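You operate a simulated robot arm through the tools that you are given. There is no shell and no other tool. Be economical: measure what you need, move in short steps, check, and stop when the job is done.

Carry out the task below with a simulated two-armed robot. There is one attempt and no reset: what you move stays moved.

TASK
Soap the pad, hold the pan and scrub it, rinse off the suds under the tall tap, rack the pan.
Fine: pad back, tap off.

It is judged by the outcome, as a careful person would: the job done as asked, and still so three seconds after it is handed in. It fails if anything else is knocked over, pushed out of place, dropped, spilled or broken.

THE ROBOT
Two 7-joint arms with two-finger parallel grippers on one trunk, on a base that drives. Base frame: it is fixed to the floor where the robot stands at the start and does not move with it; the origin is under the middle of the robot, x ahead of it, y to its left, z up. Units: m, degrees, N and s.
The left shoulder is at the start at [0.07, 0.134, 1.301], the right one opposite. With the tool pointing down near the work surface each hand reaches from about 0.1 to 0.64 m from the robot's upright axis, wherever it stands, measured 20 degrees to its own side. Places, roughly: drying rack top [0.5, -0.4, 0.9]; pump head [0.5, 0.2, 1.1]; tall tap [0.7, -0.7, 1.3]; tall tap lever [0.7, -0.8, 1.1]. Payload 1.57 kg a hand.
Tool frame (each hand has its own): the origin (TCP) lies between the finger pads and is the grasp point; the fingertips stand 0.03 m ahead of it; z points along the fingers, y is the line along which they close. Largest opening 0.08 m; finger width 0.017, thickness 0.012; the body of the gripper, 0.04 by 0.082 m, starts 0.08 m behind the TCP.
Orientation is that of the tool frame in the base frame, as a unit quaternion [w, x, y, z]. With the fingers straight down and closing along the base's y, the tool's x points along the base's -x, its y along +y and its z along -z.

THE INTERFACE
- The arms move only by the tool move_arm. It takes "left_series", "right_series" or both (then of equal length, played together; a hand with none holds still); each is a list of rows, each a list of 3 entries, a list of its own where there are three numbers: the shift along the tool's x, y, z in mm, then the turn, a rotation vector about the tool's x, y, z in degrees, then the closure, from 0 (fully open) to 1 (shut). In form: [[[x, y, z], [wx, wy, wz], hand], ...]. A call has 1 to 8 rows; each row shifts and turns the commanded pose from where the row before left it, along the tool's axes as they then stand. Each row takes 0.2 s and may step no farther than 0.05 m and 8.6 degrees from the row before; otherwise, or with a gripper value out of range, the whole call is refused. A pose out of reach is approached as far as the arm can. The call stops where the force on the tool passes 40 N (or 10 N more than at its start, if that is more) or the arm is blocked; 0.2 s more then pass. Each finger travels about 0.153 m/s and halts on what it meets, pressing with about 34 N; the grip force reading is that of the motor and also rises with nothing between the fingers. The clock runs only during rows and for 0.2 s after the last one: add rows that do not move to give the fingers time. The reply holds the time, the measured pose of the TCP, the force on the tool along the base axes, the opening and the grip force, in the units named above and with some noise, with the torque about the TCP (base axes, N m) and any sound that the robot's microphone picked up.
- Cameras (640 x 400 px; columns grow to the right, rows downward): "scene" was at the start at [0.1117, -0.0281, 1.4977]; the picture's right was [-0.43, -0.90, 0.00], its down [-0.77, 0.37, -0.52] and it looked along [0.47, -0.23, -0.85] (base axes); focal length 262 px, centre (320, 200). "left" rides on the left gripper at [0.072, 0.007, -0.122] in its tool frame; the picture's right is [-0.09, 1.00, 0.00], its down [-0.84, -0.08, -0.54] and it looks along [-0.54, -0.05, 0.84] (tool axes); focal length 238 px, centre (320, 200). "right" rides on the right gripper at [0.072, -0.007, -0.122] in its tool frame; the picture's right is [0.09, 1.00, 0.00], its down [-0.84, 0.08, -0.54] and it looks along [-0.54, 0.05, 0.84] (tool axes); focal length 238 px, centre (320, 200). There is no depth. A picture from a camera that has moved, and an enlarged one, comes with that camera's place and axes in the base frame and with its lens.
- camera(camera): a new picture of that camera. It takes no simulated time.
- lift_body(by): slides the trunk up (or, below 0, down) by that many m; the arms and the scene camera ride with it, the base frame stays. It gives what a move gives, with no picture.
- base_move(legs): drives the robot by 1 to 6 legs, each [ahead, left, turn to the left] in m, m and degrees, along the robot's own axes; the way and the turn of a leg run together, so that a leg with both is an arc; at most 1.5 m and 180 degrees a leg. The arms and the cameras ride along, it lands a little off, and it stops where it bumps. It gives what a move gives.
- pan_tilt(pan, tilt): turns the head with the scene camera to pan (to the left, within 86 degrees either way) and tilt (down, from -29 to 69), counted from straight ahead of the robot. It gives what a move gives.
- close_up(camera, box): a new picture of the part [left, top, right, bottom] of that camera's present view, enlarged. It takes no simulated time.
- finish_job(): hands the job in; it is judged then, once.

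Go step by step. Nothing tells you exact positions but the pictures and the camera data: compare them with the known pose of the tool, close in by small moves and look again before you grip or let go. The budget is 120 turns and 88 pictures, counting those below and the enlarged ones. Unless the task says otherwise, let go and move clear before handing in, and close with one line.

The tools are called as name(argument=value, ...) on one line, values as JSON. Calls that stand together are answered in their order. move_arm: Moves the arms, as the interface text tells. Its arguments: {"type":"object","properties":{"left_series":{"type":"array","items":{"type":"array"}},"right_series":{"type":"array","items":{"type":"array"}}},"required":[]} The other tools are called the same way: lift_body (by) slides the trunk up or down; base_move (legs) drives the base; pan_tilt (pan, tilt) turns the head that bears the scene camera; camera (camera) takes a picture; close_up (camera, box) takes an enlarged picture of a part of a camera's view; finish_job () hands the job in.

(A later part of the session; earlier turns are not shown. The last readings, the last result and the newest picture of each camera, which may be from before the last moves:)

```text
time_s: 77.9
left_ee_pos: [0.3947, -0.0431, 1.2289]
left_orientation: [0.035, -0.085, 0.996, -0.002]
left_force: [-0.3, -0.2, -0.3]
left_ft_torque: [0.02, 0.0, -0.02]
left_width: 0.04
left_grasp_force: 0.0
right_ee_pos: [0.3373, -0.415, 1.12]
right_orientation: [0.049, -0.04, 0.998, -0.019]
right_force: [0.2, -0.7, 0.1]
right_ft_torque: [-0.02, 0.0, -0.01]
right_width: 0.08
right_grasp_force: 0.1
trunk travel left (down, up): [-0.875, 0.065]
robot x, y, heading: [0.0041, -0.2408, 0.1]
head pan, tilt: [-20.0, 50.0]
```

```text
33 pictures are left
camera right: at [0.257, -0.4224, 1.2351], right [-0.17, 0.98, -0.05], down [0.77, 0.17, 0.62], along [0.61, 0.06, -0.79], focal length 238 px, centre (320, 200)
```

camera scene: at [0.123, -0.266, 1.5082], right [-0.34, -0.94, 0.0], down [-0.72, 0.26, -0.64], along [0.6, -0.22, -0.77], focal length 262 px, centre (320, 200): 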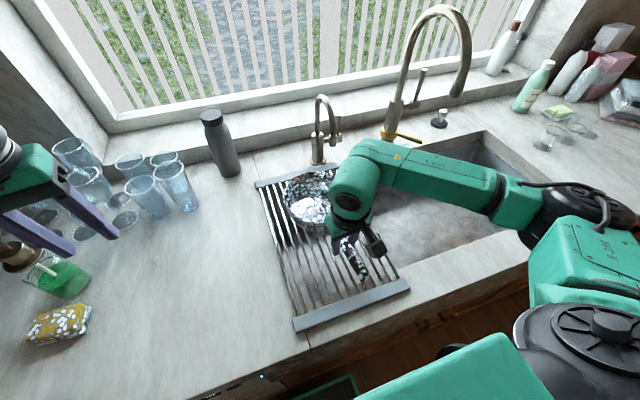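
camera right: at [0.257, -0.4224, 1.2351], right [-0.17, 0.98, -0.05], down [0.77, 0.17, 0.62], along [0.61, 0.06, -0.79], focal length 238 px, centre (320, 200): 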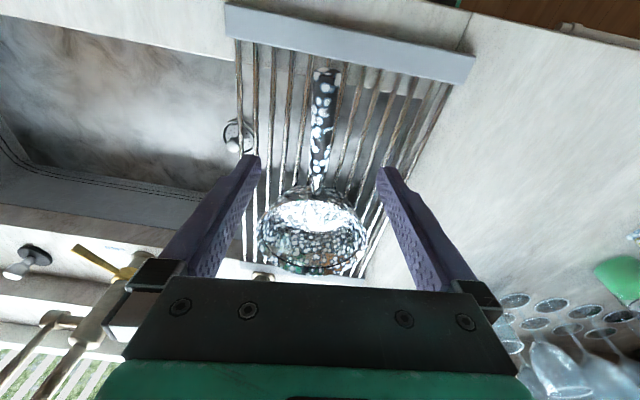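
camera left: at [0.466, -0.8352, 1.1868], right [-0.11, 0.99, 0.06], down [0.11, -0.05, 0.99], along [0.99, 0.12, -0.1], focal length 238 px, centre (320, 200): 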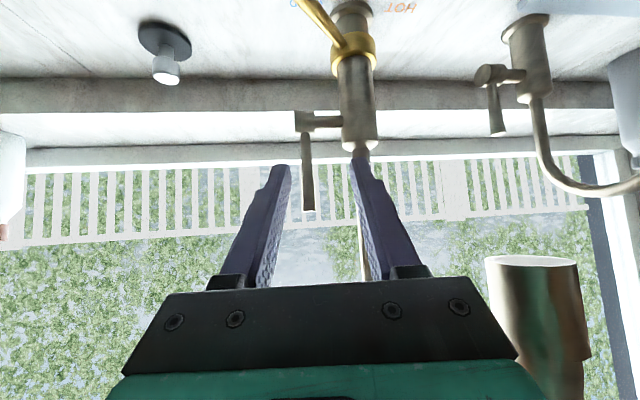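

The pan rests well on the rack. I'll drive right to the tap and pitch the empty right hand forward, as I did the left.

base_move(legs=[[0, -0.43, 0]])

move_arm(right_series=[[[0, 0, -35], [0, -8.5, 0], 0.5], [[0, 0, -35], [0, -8.5, 0], 0.5], [[0, 0, -35], [0, -8.5, 0], 0.5], [[0, 0, 0], [0, -8.5, 0], 0.5], [[0, 0, 0], [0, -8.5, 0], 0.5], [[0, 0, 0], [0, 0, 0], 0.5]])

camera(camera="right")

```text
time_s: 80.5
left_ee_pos: [0.3941, -0.4695, 1.2291]
left_orientation: [0.035, -0.083, 0.996, -0.003]
left_force: [-0.6, -0.3, -1.1]
left_ft_torque: [-0.01, -0.03, 0.03]
left_width: 0.04
left_grasp_force: 0.1
right_ee_pos: [0.3378, -0.8437, 1.121]
right_orientation: [0.049, -0.039, 0.998, -0.02]
right_force: [-0.3, 0.7, -0.2]
right_ft_torque: [-0.02, 0.02, -0.01]
right_width: 0.0799
right_grasp_force: 0.1
trunk travel left (down, up): [-0.875, 0.065]
robot x, y, heading: [-0.0024, -0.6656, 0.0]
head pan, tilt: [-20.0, 50.0]
```

```text
time_s: 81.9
left_ee_pos: [0.3925, -0.4723, 1.2292]
left_orientation: [0.036, -0.084, 0.996, -0.003]
left_force: [-0.1, 0.8, 0.0]
left_ft_torque: [0.0, 0.0, 0.03]
left_width: 0.0403
left_grasp_force: 0.1
right_ee_pos: [0.3577, -0.828, 1.256]
right_orientation: [0.394, -0.048, 0.918, -0.004]
right_force: [-0.1, 0.5, -0.2]
right_ft_torque: [0.04, 0.05, -0.01]
right_width: 0.04
right_grasp_force: 0.0
right hand out of reach, approached as far as the arm can: row 4, 5
trunk travel left (down, up): [-0.875, 0.065]
robot x, y, heading: [0.001, -0.6687, 0.1]
head pan, tilt: [-20.0, 50.0]
```

```text
32 pictures are left
camera right: at [0.2227, -0.8449, 1.2879], right [-0.15, 0.98, -0.11], down [0.17, 0.14, 0.98], along [0.97, 0.13, -0.19], focal length 238 px, centre (320, 200)
```

right: 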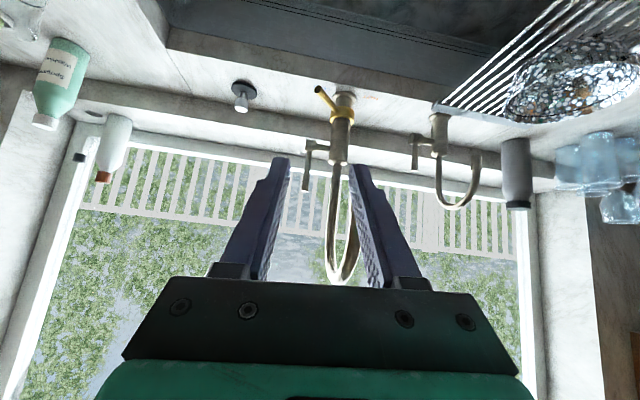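

The lever is confirmed at (0.74, -0.817), top about z 1.165. I'll advance the right hand to about 6 cm short of it.

move_arm(right_series=[[[-19, -2.3, 37], [0, 0, 0], 0.5], [[-19, -2.3, 37], [0, 0, 0], 0.5], [[-19, -2.3, 37], [0, 0, 0], 0.5], [[-19, -2.3, 37], [0, 0, 0], 0.5], [[-19, -2.3, 37], [0, 0, 0], 0.5], [[-19, -2.3, 37], [0, 0, 0], 0.5], [[-19, -2.3, 37], [0, 0, 0], 0.5], [[-19, -2.3, 37], [0, 0, 0], 0.5]])

camera(camera="right")

camera(camera="scene")

```text
time_s: 83.7
left_ee_pos: [0.3964, -0.4712, 1.2285]
left_orientation: [0.033, -0.083, 0.996, -0.003]
left_force: [0.4, -0.4, -0.7]
left_ft_torque: [-0.05, 0.01, -0.02]
left_width: 0.0399
left_grasp_force: 0.1
right_ee_pos: [0.6856, -0.8244, 1.1707]
right_orientation: [0.407, -0.045, 0.912, -0.004]
right_force: [-0.1, -0.4, 0.1]
right_ft_torque: [0.03, 0.02, 0.0]
right_width: 0.04
right_grasp_force: 0.1
trunk travel left (down, up): [-0.875, 0.065]
robot x, y, heading: [0.0023, -0.669, -0.2]
head pan, tilt: [-20.0, 50.0]
```

```text
31 pictures are left
camera right: at [0.5493, -0.8404, 1.1989], right [-0.14, 0.98, -0.11], down [0.15, 0.13, 0.98], along [0.98, 0.12, -0.16], focal length 238 px, centre (320, 200)
```

right: 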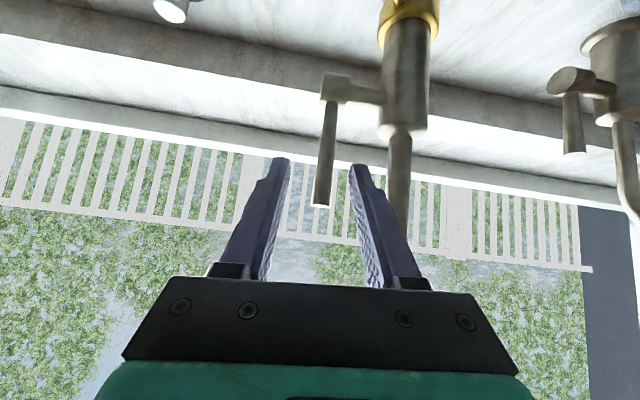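

```text
30 pictures are left
camera scene: at [0.1248, -0.6945, 1.5081], right [-0.34, -0.94, 0.0], down [-0.72, 0.26, -0.64], along [0.6, -0.22, -0.77], focal length 262 px, centre (320, 200)
```

scene: 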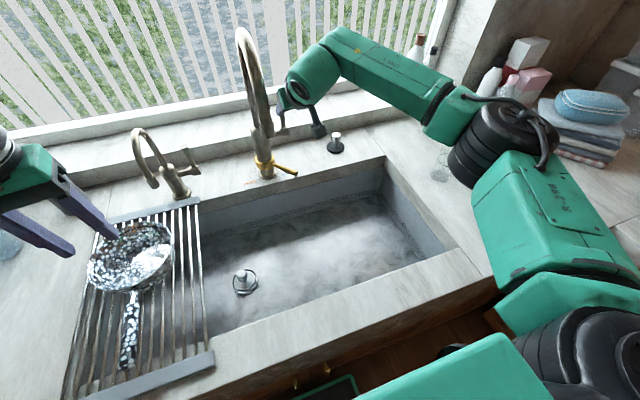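

The stick is centred between the fingers. I'll advance onto it and close.

move_arm(right_series=[[[-10, 0, 27], [0, 0, 0], 0.5], [[-11, 0, 26], [0, 0, 0], 0.5], [[0, 0, 0], [0, 0, 0], 0.5], [[0, 0, 0], [0, 0, 0], 0.95], [[0, 0, 0], [0, 0, 0], 0.95]])

camera(camera="right")

```text
time_s: 84.9
left_ee_pos: [0.3946, -0.4682, 1.228]
left_orientation: [0.035, -0.084, 0.996, -0.003]
left_force: [0.9, -0.2, 0.6]
left_ft_torque: [0.01, 0.01, 0.01]
left_width: 0.0398
left_grasp_force: 0.1
right_ee_pos: [0.7371, -0.8155, 1.1515]
right_orientation: [0.406, -0.046, 0.913, -0.004]
right_force: [-2.2, 13.7, -5.6]
right_ft_torque: [0.97, 0.32, 0.22]
right_width: 0.0151
right_grasp_force: 31.1
trunk travel left (down, up): [-0.875, 0.065]
robot x, y, heading: [0.0, -0.671, 0.1]
head pan, tilt: [-20.0, 50.0]
```

```text
29 pictures are left
camera right: at [0.6003, -0.8318, 1.1806], right [-0.14, 0.98, -0.11], down [0.15, 0.13, 0.98], along [0.98, 0.12, -0.17], focal length 238 px, centre (320, 200)
```

right: 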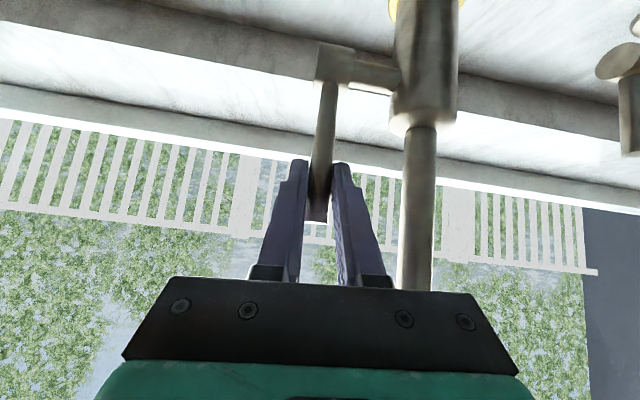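

The lever is held (15 mm). I'll pull it gently toward the robot and see if it gives.

move_arm(right_series=[[[7, 3, -7.5], [0, 0, 0], 0.95], [[7, 1, -7.5], [0, 0, 0], 0.95], [[7, 1, -7.5], [0, 0, 0], 0.95], [[0, 0, 0], [0, 0, 0], 0.95]])

camera(camera="scene")

```text
time_s: 85.9
left_ee_pos: [0.3962, -0.4681, 1.2284]
left_orientation: [0.034, -0.084, 0.996, -0.004]
left_force: [-0.5, -0.8, 0.0]
left_ft_torque: [0.01, 0.02, 0.01]
left_width: 0.04
left_grasp_force: 0.2
right_ee_pos: [0.7056, -0.8164, 1.1497]
right_orientation: [0.405, -0.045, 0.913, -0.005]
right_force: [-1.8, 11.3, -6.2]
right_ft_torque: [0.49, 0.41, 0.44]
right_width: 0.0144
right_grasp_force: 31.1
trunk travel left (down, up): [-0.875, 0.065]
robot x, y, heading: [-0.0008, -0.6745, 0.1]
head pan, tilt: [-20.0, 50.0]
```

```text
28 pictures are left
camera scene: at [0.1232, -0.6913, 1.5083], right [-0.34, -0.94, 0.0], down [-0.72, 0.26, -0.64], along [0.6, -0.22, -0.77], focal length 262 px, centre (320, 200)
```

scene: 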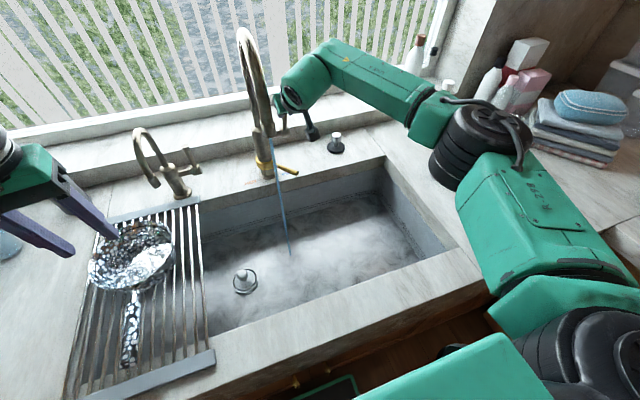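

Water is running from the tall tap. I'll let go of the lever and back out along the same way.

move_arm(right_series=[[[0, 0, 0], [0, 0, 0], 0.5], [[0, 0, 0], [0, 0, 0], 0.5], [[19, 2, -37], [0, 0, 0], 0.5], [[19, 2, -37], [0, 0, 0], 0.5], [[19, 2, -37], [0, 0, 0], 0.5], [[19, 2, -37], [0, 0, 0], 0.5], [[19, 2, -37], [0, 0, 0], 0.5], [[19, 2, -37], [0, 0, 0], 0.5]])

move_arm(right_series=[[[19, 2, -37], [0, 0, 0], 0.3], [[19, 2, -37], [0, 0, 0], 0], [[0, 0, 0], [0, 8.5, 0], 0], [[0, 0, 0], [0, 8.5, 0], 0], [[0, 0, 0], [0, 8.5, 0], 0], [[0, 0, 0], [0, 8.5, 0], 0], [[0, 0, 0], [0, 8.5, 0], 0], [[0, 0, 0], [0, 0, 0], 0]])

base_move(legs=[[0, 0.43, 0]])

camera(camera="right")

```text
time_s: 87.7
left_ee_pos: [0.3928, -0.4717, 1.2297]
left_orientation: [0.035, -0.084, 0.996, -0.001]
left_force: [-0.7, 0.1, -0.4]
left_ft_torque: [-0.03, -0.03, 0.0]
left_width: 0.0398
left_grasp_force: 0.1
right_ee_pos: [0.4611, -0.8227, 1.2161]
right_orientation: [0.407, -0.045, 0.912, -0.005]
right_force: [-0.7, -0.1, -0.3]
right_ft_torque: [0.02, 0.0, 0.02]
right_width: 0.0401
right_grasp_force: 0.0
trunk travel left (down, up): [-0.875, 0.065]
robot x, y, heading: [0.0017, -0.6726, 0.1]
head pan, tilt: [-20.0, 50.0]
```

```text
time_s: 89.5
left_ee_pos: [0.3945, -0.4714, 1.2292]
left_orientation: [0.035, -0.084, 0.996, -0.001]
left_force: [0.3, 0.8, -0.9]
left_ft_torque: [0.02, -0.02, 0.02]
left_width: 0.0396
left_grasp_force: 0.0
right_ee_pos: [0.3819, -0.8258, 1.2341]
right_orientation: [0.048, -0.041, 0.998, -0.02]
right_force: [0.4, -0.9, -0.2]
right_ft_torque: [0.0, 0.01, 0.03]
right_width: 0.0799
right_grasp_force: 0.0
trunk travel left (down, up): [-0.875, 0.065]
robot x, y, heading: [0.0008, -0.6675, 0.1]
head pan, tilt: [-20.0, 50.0]
```

```text
time_s: 92.1
left_ee_pos: [0.3959, -0.0531, 1.2292]
left_orientation: [0.035, -0.083, 0.996, -0.001]
left_force: [-0.1, 0.5, -0.9]
left_ft_torque: [0.01, -0.02, 0.02]
left_width: 0.0399
left_grasp_force: 0.1
right_ee_pos: [0.3828, -0.4055, 1.2353]
right_orientation: [0.048, -0.039, 0.998, -0.018]
right_force: [0.1, 0.6, -0.2]
right_ft_torque: [-0.01, 0.0, -0.02]
right_width: 0.0801
right_grasp_force: 0.1
trunk travel left (down, up): [-0.875, 0.065]
robot x, y, heading: [0.0008, -0.2478, -0.2]
head pan, tilt: [-20.0, 50.0]
```

```text
27 pictures are left
camera right: at [0.3015, -0.4122, 1.3495], right [-0.17, 0.98, -0.05], down [0.77, 0.16, 0.62], along [0.61, 0.06, -0.79], focal length 238 px, centre (320, 200)
```

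right: 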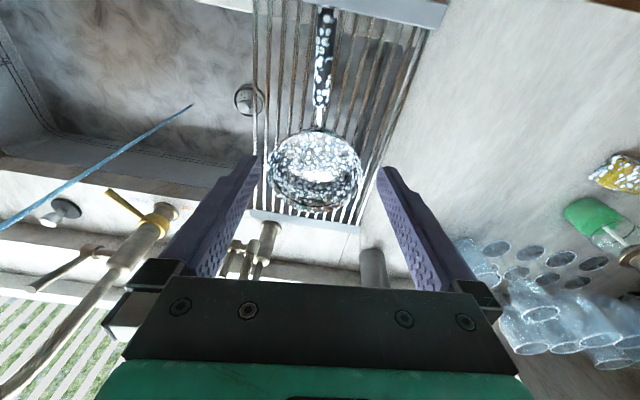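

The hand has the same attitude as when it released the pan, so I'll lower it back toward that pose and check before gripping.

move_arm(right_series=[[[4, 0, 45], [0, 0, 0], 0], [[4, 0, 45], [0, 0, 0], 0], [[4, 0, 45], [0, 0, 0], 0], [[5, 1, 45], [0, 0, 0], 0], [[0, 0, 0], [0, 0, 0], 0]])

camera(camera="right")

```text
time_s: 93.3
left_ee_pos: [0.3965, -0.0499, 1.2278]
left_orientation: [0.035, -0.083, 0.996, -0.002]
left_force: [0.1, -0.5, 0.5]
left_ft_torque: [-0.04, 0.02, 0.03]
left_width: 0.04
left_grasp_force: 0.0
right_ee_pos: [0.3847, -0.412, 1.0543]
right_orientation: [0.049, -0.039, 0.998, -0.02]
right_force: [0.5, -0.4, 1.0]
right_ft_torque: [0.0, 0.0, 0.03]
right_width: 0.0799
right_grasp_force: 0.0
trunk travel left (down, up): [-0.875, 0.065]
robot x, y, heading: [-0.0003, -0.2504, 0.0]
head pan, tilt: [-20.0, 50.0]
```

```text
26 pictures are left
camera right: at [0.303, -0.4192, 1.1689], right [-0.17, 0.98, -0.05], down [0.77, 0.16, 0.62], along [0.61, 0.06, -0.79], focal length 238 px, centre (320, 200)
```

right: 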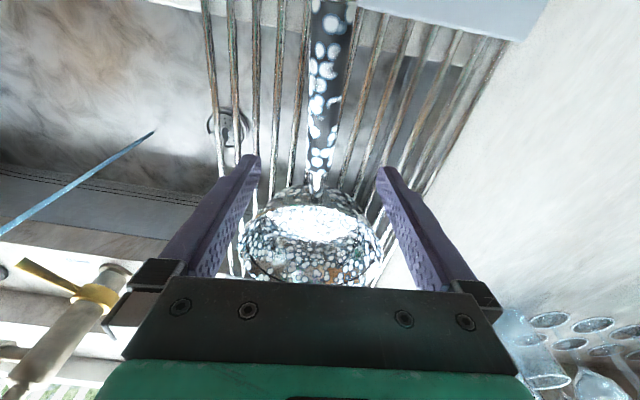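

It lines up well, so I'll go down, grip the handle and lift the pan slightly.

move_arm(right_series=[[[5, 0, 34], [0, 0, 0], 0], [[4, 0, 33], [0, 0, 0], 0], [[0, 0, 0], [0, 0, 0], 0.4], [[0, 0, 0], [0, 0, 0], 1], [[0, 0, 0], [0, 0, 0], 1], [[0, 0, -10], [0, 0, 0], 1], [[-3, 0, -30], [0, 0, 0], 1], [[0, 0, 0], [0, 0, 0], 1]])

camera(camera="scene")

```text
time_s: 95.1
left_ee_pos: [0.397, -0.0495, 1.2292]
left_orientation: [0.035, -0.082, 0.996, -0.001]
left_force: [-0.6, 0.1, -0.9]
left_ft_torque: [-0.01, 0.02, 0.04]
left_width: 0.0399
left_grasp_force: 0.0
right_ee_pos: [0.3802, -0.4127, 1.0259]
right_orientation: [0.048, -0.039, 0.998, -0.019]
right_force: [0.3, 0.1, -7.6]
right_ft_torque: [-0.06, 0.81, 0.0]
right_width: 0.0275
right_grasp_force: 34.1
trunk travel left (down, up): [-0.875, 0.065]
robot x, y, heading: [-0.0011, -0.2483, -0.1]
head pan, tilt: [-20.0, 50.0]
```

```text
25 pictures are left
camera scene: at [0.1241, -0.2727, 1.5082], right [-0.34, -0.94, 0.0], down [-0.72, 0.26, -0.64], along [0.6, -0.22, -0.77], focal length 262 px, centre (320, 200)
```

scene: 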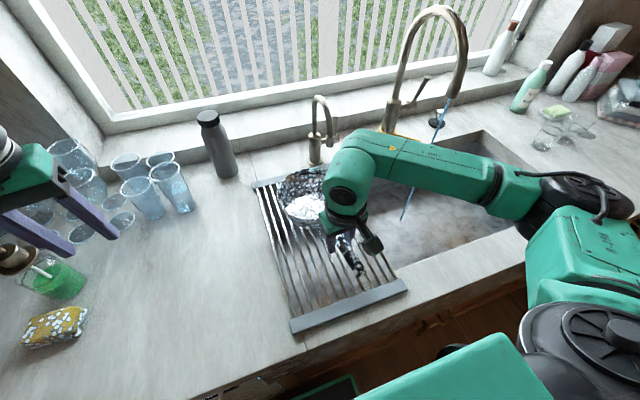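

The pan is held again. I'll pull it back, drive right to the running water, then slide it under the spout.

move_arm(right_series=[[[0, 0, -35], [0, 0, 0], 1], [[40, 0, 0], [0, 0, 0], 1], [[40, 0, -5], [0, 0, 0], 1], [[0, 0, 0], [0, 0, 0], 1]])

base_move(legs=[[0, -0.355, 0]])

camera(camera="scene")

```text
time_s: 96.1
left_ee_pos: [0.3965, -0.0492, 1.228]
left_orientation: [0.034, -0.083, 0.996, -0.001]
left_force: [0.4, 1.1, 0.3]
left_ft_torque: [-0.02, 0.02, 0.01]
left_width: 0.04
left_grasp_force: 0.1
right_ee_pos: [0.2967, -0.4178, 1.0596]
right_orientation: [0.048, -0.039, 0.998, -0.021]
right_force: [-0.2, 0.0, -7.6]
right_ft_torque: [-0.08, 0.8, 0.0]
right_width: 0.0278
right_grasp_force: 33.5
trunk travel left (down, up): [-0.875, 0.065]
robot x, y, heading: [0.002, -0.2498, -0.3]
head pan, tilt: [-20.0, 50.0]
```

```text
time_s: 98.4
left_ee_pos: [0.3948, -0.4008, 1.2282]
left_orientation: [0.034, -0.083, 0.996, -0.003]
left_force: [0.5, 0.9, 0.3]
left_ft_torque: [-0.02, -0.01, -0.01]
left_width: 0.04
left_grasp_force: 0.1
right_ee_pos: [0.2963, -0.7702, 1.0597]
right_orientation: [0.048, -0.041, 0.998, -0.021]
right_force: [0.1, 0.2, -6.7]
right_ft_torque: [-0.09, 0.79, -0.02]
right_width: 0.0275
right_grasp_force: 33.9
trunk travel left (down, up): [-0.875, 0.065]
robot x, y, heading: [0.0019, -0.6012, 0.0]
head pan, tilt: [-20.0, 50.0]
```

```text
24 pictures are left
camera scene: at [0.1233, -0.6244, 1.5083], right [-0.34, -0.94, 0.0], down [-0.72, 0.26, -0.64], along [0.6, -0.22, -0.77], focal length 262 px, centre (320, 200)
```

scene: 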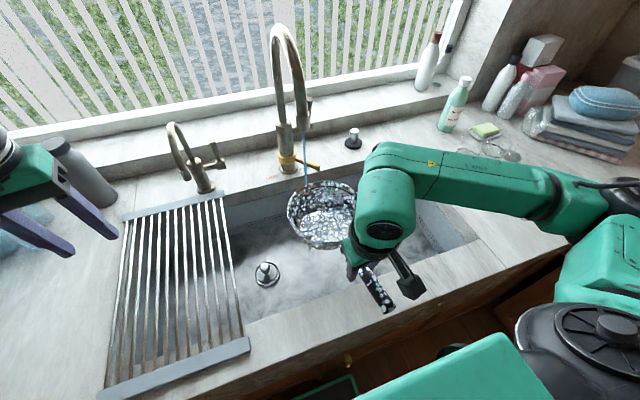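

The pan is just in front of the stream, so I'll lower it a little and slide it forward under the water.

move_arm(right_series=[[[2, 1, 22], [0, 0, 0], 1], [[-37, -3, 3.5], [0, 0, 0], 1], [[-37, -3, 3.5], [0, 0, 0], 1], [[-36, -3, 3.5], [0, 0, 0], 1], [[0, 0, 0], [0, 0, 0], 1], [[0, 0, 0], [0, 0, 0], 1], [[0, 0, 0], [0, 0, 0], 1]])

close_up(camera="scene", box=[200, 10, 460, 330])

```text
time_s: 100.0
left_ee_pos: [0.3959, -0.404, 1.2292]
left_orientation: [0.034, -0.083, 0.996, -0.002]
left_force: [-1.1, 0.8, 0.2]
left_ft_torque: [-0.01, 0.01, -0.01]
left_width: 0.04
left_grasp_force: 0.0
right_ee_pos: [0.4095, -0.7708, 1.0384]
right_orientation: [0.049, -0.04, 0.998, -0.02]
right_force: [-0.3, -0.3, -8.2]
right_ft_torque: [-0.08, 0.86, -0.01]
right_width: 0.0275
right_grasp_force: 33.8
trunk travel left (down, up): [-0.875, 0.065]
robot x, y, heading: [0.0005, -0.604, -0.1]
head pan, tilt: [-20.0, 50.0]
```

```text
1.25 times, centred on (330, 170) of scene
camera zoom: at [0.1243, -0.6275, 1.5081], right [-0.34, -0.94, 0.0], down [-0.72, 0.26, -0.64], along [0.6, -0.22, -0.77], focal length 327 px, centre (308, 238)
```

zoom: 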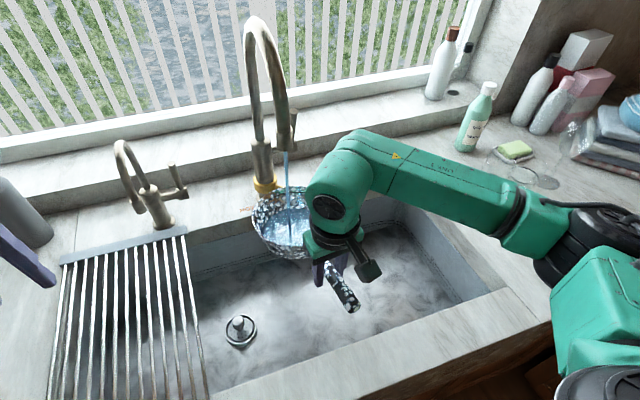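

The stream falls into the pan. I'll move the pan around under it to rinse all over.

move_arm(right_series=[[[0, 30, 0], [0, 0, 0], 1], [[0, 20, 0], [0, 0, 0], 1], [[0, -30, 0], [0, 0, 0], 1], [[0, -35, 0], [0, 0, 0], 1], [[0, -25, 0], [0, 0, 0], 1], [[0, 40, 0], [0, 0, 0], 1], [[-35, 0, 3], [0, 0, 0], 1], [[0, 0, 0], [0, 0, 0], 1]])

move_arm(right_series=[[[0, 25, 0], [0, 0, 0], 1], [[0, -45, 0], [0, 0, 0], 1], [[35, 20, -3], [0, 0, 0], 1], [[35, 0, -3], [0, 0, 0], 1], [[0, 25, 0], [0, 0, 0], 1], [[0, -45, 0], [0, 0, 0], 1], [[-35, 20, 3], [0, 0, 0], 1], [[0, 0, 0], [0, 0, 0], 1]])

close_up(camera="scene", box=[260, 100, 400, 280])

```text
time_s: 101.8
left_ee_pos: [0.3957, -0.4063, 1.2285]
left_orientation: [0.034, -0.083, 0.996, -0.001]
left_force: [-0.5, -0.1, 0.0]
left_ft_torque: [-0.01, 0.02, -0.01]
left_width: 0.0402
left_grasp_force: 0.1
right_ee_pos: [0.444, -0.7734, 1.0366]
right_orientation: [0.048, -0.04, 0.998, -0.02]
right_force: [0.3, 0.2, -8.2]
right_ft_torque: [-0.09, 0.88, -0.02]
right_width: 0.0278
right_grasp_force: 34.1
trunk travel left (down, up): [-0.875, 0.065]
robot x, y, heading: [0.0011, -0.6049, 0.1]
head pan, tilt: [-20.0, 50.0]
```

```text
time_s: 103.6
left_ee_pos: [0.3972, -0.4021, 1.2275]
left_orientation: [0.033, -0.083, 0.996, -0.002]
left_force: [-0.2, -0.3, -0.9]
left_ft_torque: [0.0, 0.0, -0.03]
left_width: 0.0399
left_grasp_force: 0.0
right_ee_pos: [0.4101, -0.7707, 1.036]
right_orientation: [0.047, -0.04, 0.998, -0.02]
right_force: [-0.4, -0.6, -9.2]
right_ft_torque: [-0.04, 0.93, 0.0]
right_width: 0.0278
right_grasp_force: 33.7
trunk travel left (down, up): [-0.875, 0.065]
robot x, y, heading: [0.0004, -0.6003, -0.1]
head pan, tilt: [-20.0, 50.0]
```

```text
2.22 times, centred on (330, 190) of scene
camera zoom: at [0.1256, -0.6247, 1.508], right [-0.34, -0.94, 0.0], down [-0.72, 0.26, -0.64], along [0.6, -0.22, -0.77], focal length 582 px, centre (298, 222)
```

zoom: 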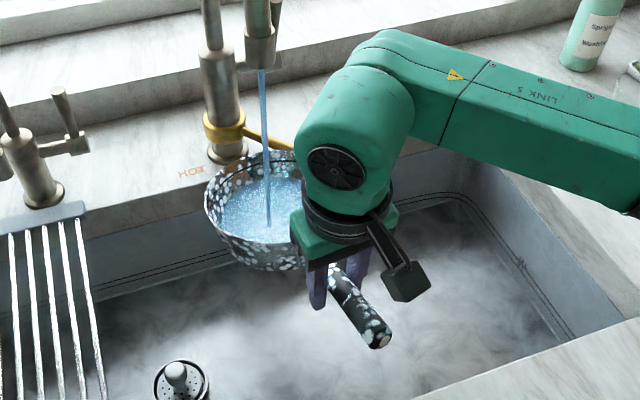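

The pan is filling with soapy water. I'll tip it to the right over the sink to pour off and let the stream wash through.

move_arm(right_series=[[[0, 0, 0], [-8.5, 0, 0], 1], [[0, 0, 0], [-8.5, 0, 0], 1], [[0, 0, 0], [-8.5, 0, 0], 1], [[0, 0, 0], [-8.5, 0, 0], 1], [[0, 0, 0], [-8.5, 0, 0], 1], [[0, 0, 0], [-8.5, 0, 0], 1], [[0, 0, 0], [0, 0, 0], 1], [[0, 0, 0], [0, 0, 0], 1]])

close_up(camera="scene", box=[240, 80, 420, 290])

```text
time_s: 105.4
left_ee_pos: [0.3961, -0.404, 1.2283]
left_orientation: [0.035, -0.083, 0.996, -0.001]
left_force: [0.1, -0.1, -0.6]
left_ft_torque: [0.04, -0.04, -0.01]
left_width: 0.0401
left_grasp_force: 0.1
right_ee_pos: [0.4082, -0.7727, 1.0376]
right_orientation: [0.032, -0.053, 0.946, 0.319]
right_force: [-0.5, 0.6, -9.6]
right_ft_torque: [-0.45, 0.87, 0.02]
right_width: 0.0277
right_grasp_force: 34.2
right hand out of reach, approached as far as the arm can: row 6
trunk travel left (down, up): [-0.875, 0.065]
robot x, y, heading: [-0.002, -0.6029, 0.2]
head pan, tilt: [-20.0, 50.0]
```

```text
1.90 times, centred on (330, 185) of scene
camera zoom: at [0.1241, -0.6274, 1.5081], right [-0.34, -0.94, 0.0], down [-0.72, 0.26, -0.64], along [0.6, -0.22, -0.77], focal length 499 px, centre (301, 229)
```

zoom: 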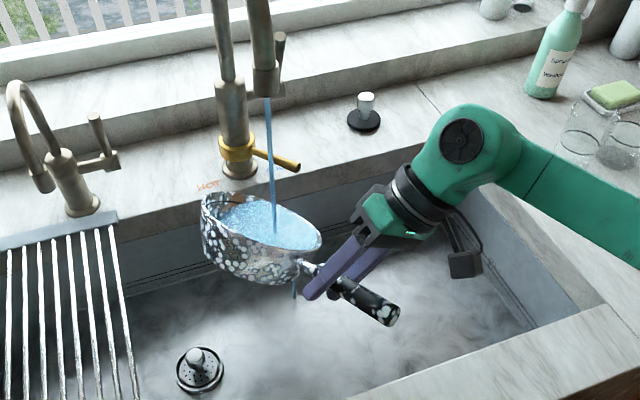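

It pours off over the lip. I'll keep it tipped and move it so the stream sweeps the inside.

move_arm(right_series=[[[25, 0, 0], [0, 0, 0], 1], [[25, 0, 0], [0, 0, 0], 1], [[0, 0, 0], [0, 0, 0], 1], [[-35, 0, 0], [0, 0, 0], 1], [[-35, 0, 0], [0, 0, 0], 1], [[0, 0, 0], [0, 0, 0], 1], [[20, 0, 0], [0, 0, 0], 1], [[0, 0, 0], [0, 0, 0], 1]])

move_arm(right_series=[[[0, 20, 15], [0, 0, 0], 1], [[0, 0, 0], [0, 0, 0], 1], [[0, -20, -15], [0, 0, 0], 1], [[0, -20, -10], [0, 0, 0], 1], [[0, -10, -10], [0, 0, 0], 1], [[0, 0, 0], [0, 0, 0], 1], [[0, 30, 20], [0, 0, 0], 1], [[0, 0, 0], [0, 0, 0], 1]])

close_up(camera="scene", box=[260, 100, 400, 280])

```text
time_s: 107.2
left_ee_pos: [0.397, -0.4038, 1.2274]
left_orientation: [0.034, -0.084, 0.996, -0.002]
left_force: [-1.4, 0.3, 0.1]
left_ft_torque: [-0.01, -0.06, 0.01]
left_width: 0.04
left_grasp_force: 0.2
right_ee_pos: [0.4088, -0.7732, 1.0372]
right_orientation: [0.032, -0.053, 0.946, 0.319]
right_force: [0.5, -0.3, -8.8]
right_ft_torque: [-0.44, 0.84, -0.03]
right_width: 0.0279
right_grasp_force: 33.9
trunk travel left (down, up): [-0.875, 0.065]
robot x, y, heading: [0.001, -0.5992, -0.1]
head pan, tilt: [-20.0, 50.0]
```

```text
time_s: 109.0
left_ee_pos: [0.3954, -0.4035, 1.2289]
left_orientation: [0.034, -0.084, 0.996, -0.001]
left_force: [-0.7, 0.0, 0.0]
left_ft_torque: [-0.01, 0.01, 0.01]
left_width: 0.0399
left_grasp_force: 0.1
right_ee_pos: [0.4057, -0.7432, 1.0408]
right_orientation: [0.032, -0.053, 0.945, 0.32]
right_force: [0.1, -0.5, -9.3]
right_ft_torque: [-0.47, 0.82, 0.05]
right_width: 0.0279
right_grasp_force: 34.0
right hand out of reach, approached as far as the arm can: row 4, 5
trunk travel left (down, up): [-0.875, 0.065]
robot x, y, heading: [-0.0016, -0.6002, 0.1]
head pan, tilt: [-20.0, 50.0]
```

```text
2.22 times, centred on (330, 190) of scene
camera zoom: at [0.1241, -0.6265, 1.5082], right [-0.34, -0.94, 0.0], down [-0.72, 0.26, -0.64], along [0.6, -0.22, -0.77], focal length 582 px, centre (298, 222)
```

zoom: 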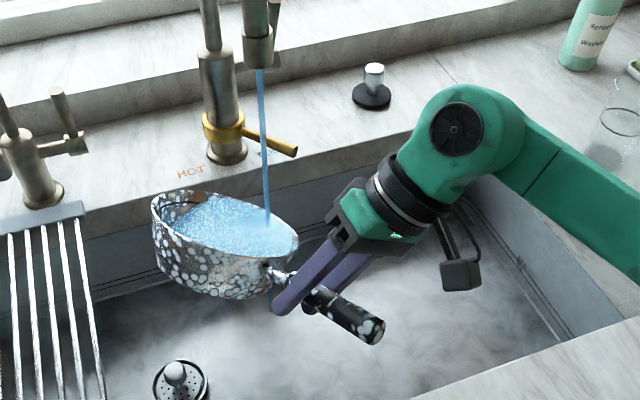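

Some suds remain. I'll roll the pan to the other side, which pours it out and exposes the other wall.

move_arm(right_series=[[[0, -15, -10], [8.5, 0, 0], 1], [[0, 0, 0], [8.5, 0, 0], 1], [[0, 0, 0], [8.5, 0, 0], 1], [[0, 0, 0], [8.5, 0, 0], 1], [[0, 0, 0], [8.5, 0, 0], 1], [[0, 0, 0], [8.5, 0, 0], 1], [[0, 0, 0], [8.5, 0, 0], 1], [[0, 0, 0], [8.5, 0, 0], 1]])

move_arm(right_series=[[[0, 0, 0], [8.5, 0, 0], 1], [[0, 0, 0], [8.5, 0, 0], 1], [[0, 0, 0], [8.5, 0, 0], 1], [[0, 0, 0], [0, 0, 0], 1], [[0, 0, 0], [0, 0, 0], 1], [[0, 0, 0], [0, 0, 0], 1], [[0, 0, 0], [0, 0, 0], 1]])

close_up(camera="scene", box=[240, 80, 420, 290])

```text
time_s: 110.8
left_ee_pos: [0.3972, -0.4029, 1.2284]
left_orientation: [0.033, -0.084, 0.996, -0.002]
left_force: [-1.1, 0.2, 0.0]
left_ft_torque: [0.02, 0.0, 0.03]
left_width: 0.04
left_grasp_force: 0.1
right_ee_pos: [0.4068, -0.7604, 1.0395]
right_orientation: [0.056, -0.028, 0.962, -0.265]
right_force: [0.3, 0.0, -9.4]
right_ft_torque: [0.33, 0.85, 0.02]
right_width: 0.0279
right_grasp_force: 33.6
trunk travel left (down, up): [-0.875, 0.065]
robot x, y, heading: [0.0015, -0.6012, 0.0]
head pan, tilt: [-20.0, 50.0]
```

```text
time_s: 112.4
left_ee_pos: [0.395, -0.4043, 1.2283]
left_orientation: [0.033, -0.084, 0.996, -0.001]
left_force: [0.1, -0.4, 0.4]
left_ft_torque: [-0.02, -0.01, 0.01]
left_width: 0.0401
left_grasp_force: 0.0
right_ee_pos: [0.4075, -0.7622, 1.0403]
right_orientation: [0.061, -0.015, 0.881, -0.469]
right_force: [0.2, 0.4, -7.9]
right_ft_torque: [0.46, 0.72, -0.02]
right_width: 0.0276
right_grasp_force: 33.9
trunk travel left (down, up): [-0.875, 0.065]
robot x, y, heading: [-0.0036, -0.6058, -0.1]
head pan, tilt: [-20.0, 50.0]
```

```text
1.90 times, centred on (330, 185) of scene
camera zoom: at [0.1237, -0.6278, 1.5082], right [-0.34, -0.94, 0.0], down [-0.72, 0.26, -0.64], along [0.6, -0.22, -0.77], focal length 499 px, centre (301, 229)
```

zoom: 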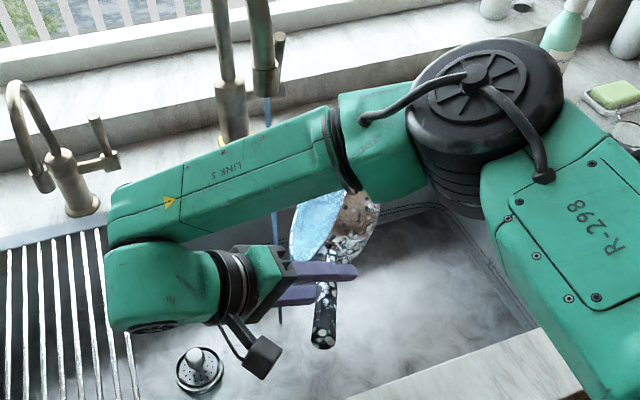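

The water is out and the right outside wall now faces up. I'll pass it under the stream, then bring the pan level to inspect it.

move_arm(right_series=[[[0, 14, -20], [0, 0, 0], 1], [[0, 14, -20], [0, 0, 0], 1], [[0, 0, 0], [0, 0, 0], 1], [[25, 0, 0], [0, 0, 0], 1], [[-25, 0, 0], [0, 0, 0], 1], [[-25, 0, 0], [0, 0, 0], 1], [[25, 0, 0], [0, 0, 0], 1], [[0, -28, 40], [0, 0, 0], 1]])

move_arm(right_series=[[[0, 0, 0], [-8.5, 0, 0], 1], [[0, 0, 0], [-8.5, 0, 0], 1], [[0, 0, 0], [-8.5, 0, 0], 1], [[0, 0, 0], [-8.5, 0, 0], 1], [[0, 0, 0], [-8.5, 0, 0], 1], [[0, 0, 0], [-8.5, 0, 0], 1], [[0, 0, 0], [-5, 0, 0], 1]])

close_up(camera="scene", box=[260, 100, 400, 280])

```text
time_s: 114.2
left_ee_pos: [0.3946, -0.4071, 1.2282]
left_orientation: [0.034, -0.082, 0.996, -0.001]
left_force: [-1.1, -0.2, 0.0]
left_ft_torque: [0.06, -0.04, 0.03]
left_width: 0.0402
left_grasp_force: 0.0
right_ee_pos: [0.4066, -0.7645, 1.0399]
right_orientation: [0.06, -0.014, 0.881, -0.468]
right_force: [0.7, -0.7, -8.0]
right_ft_torque: [0.48, 0.76, -0.04]
right_width: 0.0278
right_grasp_force: 33.6
trunk travel left (down, up): [-0.875, 0.065]
robot x, y, heading: [-0.0026, -0.6025, -0.0]
head pan, tilt: [-20.0, 50.0]
```

```text
time_s: 115.8
left_ee_pos: [0.3959, -0.4039, 1.2298]
left_orientation: [0.034, -0.083, 0.996, -0.002]
left_force: [0.2, -0.3, -0.3]
left_ft_torque: [0.0, 0.0, -0.02]
left_width: 0.0402
left_grasp_force: 0.0
right_ee_pos: [0.4051, -0.7639, 1.0399]
right_orientation: [0.048, -0.042, 0.998, -0.001]
right_force: [-0.7, 0.3, -7.9]
right_ft_torque: [-0.01, 0.7, 0.02]
right_width: 0.0277
right_grasp_force: 34.0
trunk travel left (down, up): [-0.875, 0.065]
robot x, y, heading: [-0.0002, -0.6007, 0.0]
head pan, tilt: [-20.0, 50.0]
```

```text
2.22 times, centred on (330, 190) of scene
camera zoom: at [0.1235, -0.6277, 1.5082], right [-0.34, -0.94, 0.0], down [-0.72, 0.26, -0.64], along [0.6, -0.22, -0.77], focal length 582 px, centre (298, 222)
```

zoom: 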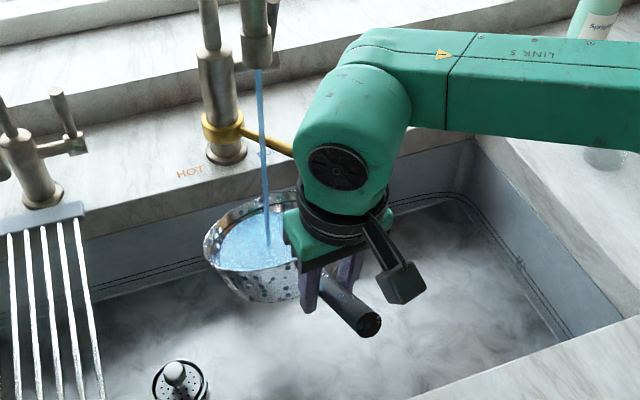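

Most suds are gone and the handle is clean. One more cycle of rinsing and pouring should finish it.

move_arm(right_series=[[[30, 0, 0], [0, 0, 0], 1], [[0, 30, 0], [0, 0, 0], 1], [[0, -45, 0], [0, 0, 0], 1], [[-30, 15, 0], [0, 0, 0], 1], [[-25, 0, 0], [0, 0, 0], 1], [[0, 30, 0], [0, 0, 0], 1], [[0, -45, 0], [0, 0, 0], 1], [[25, 15, 0], [0, 0, 0], 1]])

move_arm(right_series=[[[0, 0, 0], [8.5, 0, 0], 1], [[0, 0, 0], [8.5, 0, 0], 1], [[0, 0, 0], [8.5, 0, 0], 1], [[0, 0, 0], [8.5, 0, 0], 1], [[0, 0, 0], [8.5, 0, 0], 1], [[0, 0, 0], [8.5, 0, 0], 1], [[0, 0, 0], [8.5, 0, 0], 1], [[0, 0, 0], [0, 0, 0], 1]])

move_arm(right_series=[[[0, 14, -20], [0, 0, 0], 1], [[0, 14, -20], [0, 0, 0], 1], [[0, 0, 0], [0, 0, 0], 1], [[25, 0, 0], [0, 0, 0], 1], [[-25, 0, 0], [0, 0, 0], 1], [[-25, 0, 0], [0, 0, 0], 1], [[25, 0, 0], [0, 0, 0], 1], [[0, -28, 40], [0, 0, 0], 1]])

move_arm(right_series=[[[0, 0, 0], [-8.5, 0, 0], 1], [[0, 0, 0], [-8.5, 0, 0], 1], [[0, 0, 0], [-8.5, 0, 0], 1], [[0, 0, 0], [-8.5, 0, 0], 1], [[0, 0, 0], [-8.5, 0, 0], 1], [[0, 0, 0], [-8.5, 0, 0], 1], [[0, 0, 0], [-8.5, 0, 0], 1]])

close_up(camera="scene", box=[260, 100, 400, 280])

```text
time_s: 117.6
left_ee_pos: [0.3944, -0.4051, 1.2287]
left_orientation: [0.034, -0.084, 0.996, -0.001]
left_force: [0.1, -0.4, 0.0]
left_ft_torque: [0.01, 0.01, 0.0]
left_width: 0.0401
left_grasp_force: 0.0
right_ee_pos: [0.4055, -0.7613, 1.0413]
right_orientation: [0.047, -0.041, 0.998, -0.001]
right_force: [-0.3, -0.1, -8.3]
right_ft_torque: [-0.06, 0.74, -0.02]
right_width: 0.0275
right_grasp_force: 34.0
trunk travel left (down, up): [-0.875, 0.065]
robot x, y, heading: [0.0014, -0.6022, -0.1]
head pan, tilt: [-20.0, 50.0]
```

```text
time_s: 119.4
left_ee_pos: [0.3952, -0.4042, 1.2281]
left_orientation: [0.034, -0.083, 0.996, -0.001]
left_force: [-0.2, -0.2, -0.4]
left_ft_torque: [-0.01, -0.03, 0.01]
left_width: 0.0399
left_grasp_force: 0.1
right_ee_pos: [0.4079, -0.7607, 1.0409]
right_orientation: [0.063, -0.012, 0.866, -0.496]
right_force: [-0.8, 0.7, -7.9]
right_ft_torque: [0.57, 0.69, -0.01]
right_width: 0.0275
right_grasp_force: 34.6
trunk travel left (down, up): [-0.875, 0.065]
robot x, y, heading: [-0.0036, -0.5995, 0.0]
head pan, tilt: [-20.0, 50.0]
```

```text
time_s: 121.2
left_ee_pos: [0.3958, -0.4072, 1.2287]
left_orientation: [0.034, -0.083, 0.996, 0.001]
left_force: [0.4, -0.8, -0.2]
left_ft_torque: [0.02, 0.01, 0.02]
left_width: 0.0402
left_grasp_force: 0.0
right_ee_pos: [0.4058, -0.7642, 1.0394]
right_orientation: [0.062, -0.013, 0.866, -0.495]
right_force: [0.6, -0.4, -8.3]
right_ft_torque: [0.58, 0.69, -0.04]
right_width: 0.0278
right_grasp_force: 34.2
trunk travel left (down, up): [-0.875, 0.065]
robot x, y, heading: [-0.003, -0.6042, -0.0]
head pan, tilt: [-20.0, 50.0]
```

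```text
time_s: 122.8
left_ee_pos: [0.3946, -0.4046, 1.2295]
left_orientation: [0.035, -0.084, 0.996, -0.001]
left_force: [-0.2, -0.1, -0.5]
left_ft_torque: [0.02, -0.01, 0.02]
left_width: 0.0399
left_grasp_force: 0.1
right_ee_pos: [0.4061, -0.7633, 1.041]
right_orientation: [0.047, -0.041, 0.998, 0.0]
right_force: [-0.4, 1.0, -8.3]
right_ft_torque: [-0.03, 0.7, 0.01]
right_width: 0.0275
right_grasp_force: 34.1
trunk travel left (down, up): [-0.875, 0.065]
robot x, y, heading: [-0.0012, -0.6023, -0.2]
head pan, tilt: [-20.0, 50.0]
```

```text
2.22 times, centred on (330, 190) of scene
camera zoom: at [0.1231, -0.6286, 1.5082], right [-0.34, -0.94, 0.0], down [-0.72, 0.26, -0.64], along [0.6, -0.22, -0.77], focal length 582 px, centre (298, 222)
```

zoom: 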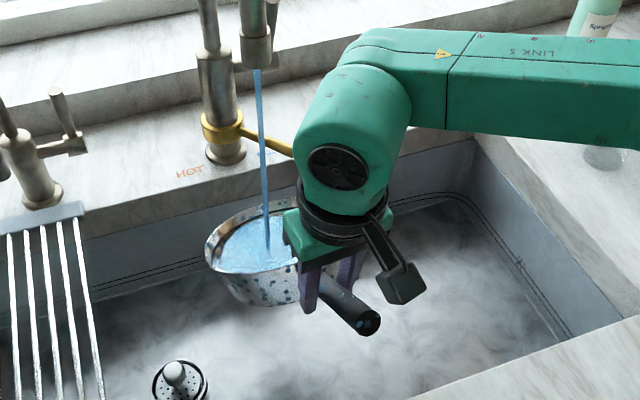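

I'll draw the pan out of the stream, pour it empty and look inside.

move_arm(right_series=[[[45, 4, -4], [0, 0, 0], 1], [[40, 4, -4], [8.5, 0, 0], 1], [[0, 0, 0], [8.5, 0, 0], 1], [[0, 0, 0], [8.5, 0, 0], 1], [[0, 0, 0], [8.5, 0, 0], 1], [[0, 0, 0], [8.5, 0, 0], 1], [[0, 0, 0], [8.5, 0, 0], 1], [[0, 0, 0], [8.5, 0, 0], 1]])

move_arm(right_series=[[[0, 0, 0], [8.5, 0, 0], 1], [[0, 0, 0], [8.5, 0, 0], 1], [[0, 0, 0], [0, 0, 0], 1], [[0, 0, 0], [0, 0, 0], 1], [[0, 0, 0], [0, 0, 0], 1], [[0, 0, 0], [-8.5, 0, 0], 1], [[0, 0, 0], [-8.5, 0, 0], 1], [[0, 0, 0], [-8.5, 0, 0], 1]])

move_arm(right_series=[[[0, 0, 0], [-8.5, 0, 0], 1], [[0, 0, 0], [-8.5, 0, 0], 1], [[0, 0, 0], [-8.5, 0, 0], 1], [[0, 0, 0], [-8.5, 0, 0], 1], [[0, 0, 0], [-8.5, 0, 0], 1], [[0, 0, 0], [-8.5, 0, 0], 1], [[0, 0, 0], [0, 0, 0], 1]])

close_up(camera="scene", box=[260, 140, 400, 300])

```text
time_s: 124.6
left_ee_pos: [0.3957, -0.4017, 1.2281]
left_orientation: [0.035, -0.083, 0.996, -0.002]
left_force: [0.7, 0.0, 0.9]
left_ft_torque: [0.0, -0.03, 0.0]
left_width: 0.0397
left_grasp_force: 0.0
right_ee_pos: [0.3213, -0.76, 1.0406]
right_orientation: [0.062, -0.012, 0.865, -0.497]
right_force: [-0.1, -0.2, -7.8]
right_ft_torque: [0.57, 0.67, -0.03]
right_width: 0.0276
right_grasp_force: 34.4
trunk travel left (down, up): [-0.875, 0.065]
robot x, y, heading: [0.004, -0.6002, -0.0]
head pan, tilt: [-20.0, 50.0]
```

```text
time_s: 126.4
left_ee_pos: [0.3945, -0.4049, 1.2288]
left_orientation: [0.034, -0.083, 0.996, -0.001]
left_force: [-0.3, -0.3, 0.0]
left_ft_torque: [0.02, 0.01, -0.01]
left_width: 0.04
left_grasp_force: 0.1
right_ee_pos: [0.3202, -0.7616, 1.0401]
right_orientation: [0.061, -0.017, 0.901, -0.429]
right_force: [0.2, 0.9, -7.7]
right_ft_torque: [0.51, 0.65, -0.03]
right_width: 0.0277
right_grasp_force: 34.1
trunk travel left (down, up): [-0.875, 0.065]
robot x, y, heading: [0.0026, -0.6003, -0.0]
head pan, tilt: [-20.0, 50.0]
```

```text
time_s: 128.0
left_ee_pos: [0.3966, -0.4041, 1.2287]
left_orientation: [0.034, -0.084, 0.996, -0.002]
left_force: [0.4, 0.0, 0.4]
left_ft_torque: [0.02, -0.06, -0.01]
left_width: 0.0399
left_grasp_force: 0.0
right_ee_pos: [0.3212, -0.7599, 1.0408]
right_orientation: [0.047, -0.041, 0.998, -0.001]
right_force: [0.9, -0.2, -6.9]
right_ft_torque: [-0.07, 0.66, 0.0]
right_width: 0.0275
right_grasp_force: 33.5
trunk travel left (down, up): [-0.875, 0.065]
robot x, y, heading: [0.0004, -0.6033, -0.1]
head pan, tilt: [-20.0, 50.0]
```

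```text
2.50 times, centred on (330, 220) of scene
camera zoom: at [0.1237, -0.6266, 1.5082], right [-0.34, -0.94, 0.0], down [-0.72, 0.26, -0.64], along [0.6, -0.22, -0.77], focal length 654 px, centre (295, 150)
```

zoom: 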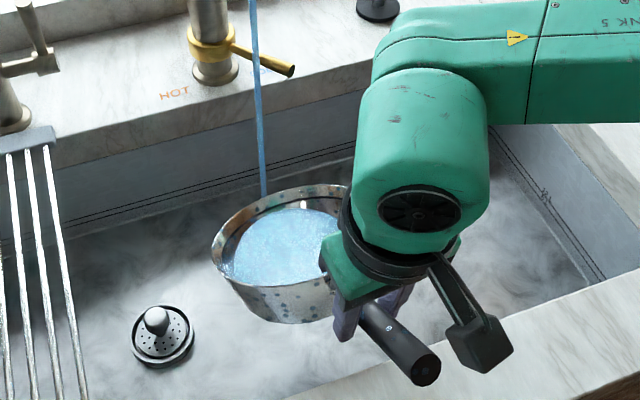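

A few suds are left on the outside near the handle. I'll put the pan back under the stream with its nose raised, so the water runs over the handle side and rinses there.

move_arm(right_series=[[[3, 0, 28], [0, 0, 0], 1], [[-43, -4, 4], [0, -8, 0], 1], [[-40, -4, 10], [0, -8, 0], 1], [[0, 0, 0], [0, -8, 0], 1], [[0, 0, 0], [0, 0, 0], 1], [[0, 25, 0], [0, 0, 0], 1], [[0, 0, 0], [0, 0, 0], 1], [[0, -25, 0], [0, 0, 0], 1]])

move_arm(right_series=[[[0, -25, 0], [0, 0, 0], 1], [[0, -10, 0], [0, 0, 0], 1], [[0, 0, 0], [0, 0, 0], 1], [[0, 35, 0], [0, 0, 0], 1], [[-20, 0, 0], [0, 0, 0], 1], [[0, 0, 0], [0, 0, 0], 1], [[0, 0, 0], [0, 0, 0], 1], [[0, 0, 0], [0, 0, 0], 1]])

close_up(camera="scene", box=[240, 80, 400, 280])

```text
time_s: 129.8
left_ee_pos: [0.3931, -0.4073, 1.2302]
left_orientation: [0.035, -0.084, 0.996, 0.0]
left_force: [0.4, 0.0, 0.2]
left_ft_torque: [0.03, 0.01, -0.01]
left_width: 0.0401
left_grasp_force: 0.0
right_ee_pos: [0.4038, -0.7631, 1.0115]
right_orientation: [0.255, -0.04, 0.966, 0.008]
right_force: [-0.4, -0.3, -8.0]
right_ft_torque: [-0.08, 0.88, -0.03]
right_width: 0.0274
right_grasp_force: 33.8
trunk travel left (down, up): [-0.875, 0.065]
robot x, y, heading: [0.0019, -0.6022, 0.1]
head pan, tilt: [-20.0, 50.0]
```

```text
time_s: 131.6
left_ee_pos: [0.3959, -0.404, 1.2278]
left_orientation: [0.034, -0.083, 0.996, -0.001]
left_force: [-0.2, -0.5, -0.4]
left_ft_torque: [0.02, -0.01, 0.01]
left_width: 0.0401
left_grasp_force: 0.1
right_ee_pos: [0.4228, -0.7594, 1.0217]
right_orientation: [0.254, -0.04, 0.966, 0.007]
right_force: [0.4, 0.5, -8.4]
right_ft_torque: [-0.03, 0.93, -0.01]
right_width: 0.0275
right_grasp_force: 34.0
trunk travel left (down, up): [-0.875, 0.065]
robot x, y, heading: [-0.0003, -0.6005, -0.1]
head pan, tilt: [-20.0, 50.0]
```

```text
2.00 times, centred on (320, 180) of scene
camera zoom: at [0.1243, -0.6272, 1.5081], right [-0.34, -0.94, 0.0], down [-0.72, 0.26, -0.64], along [0.6, -0.22, -0.77], focal length 524 px, centre (320, 240)
```

zoom: 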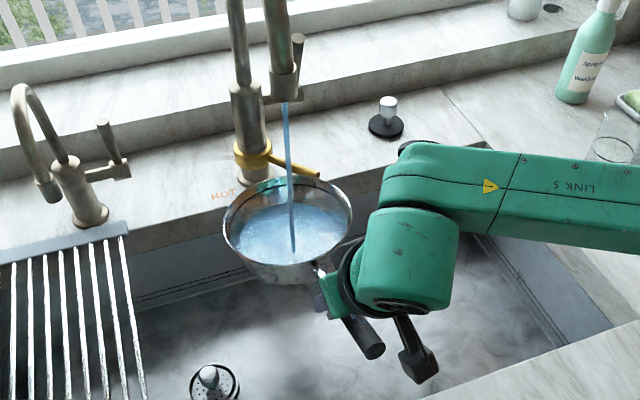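

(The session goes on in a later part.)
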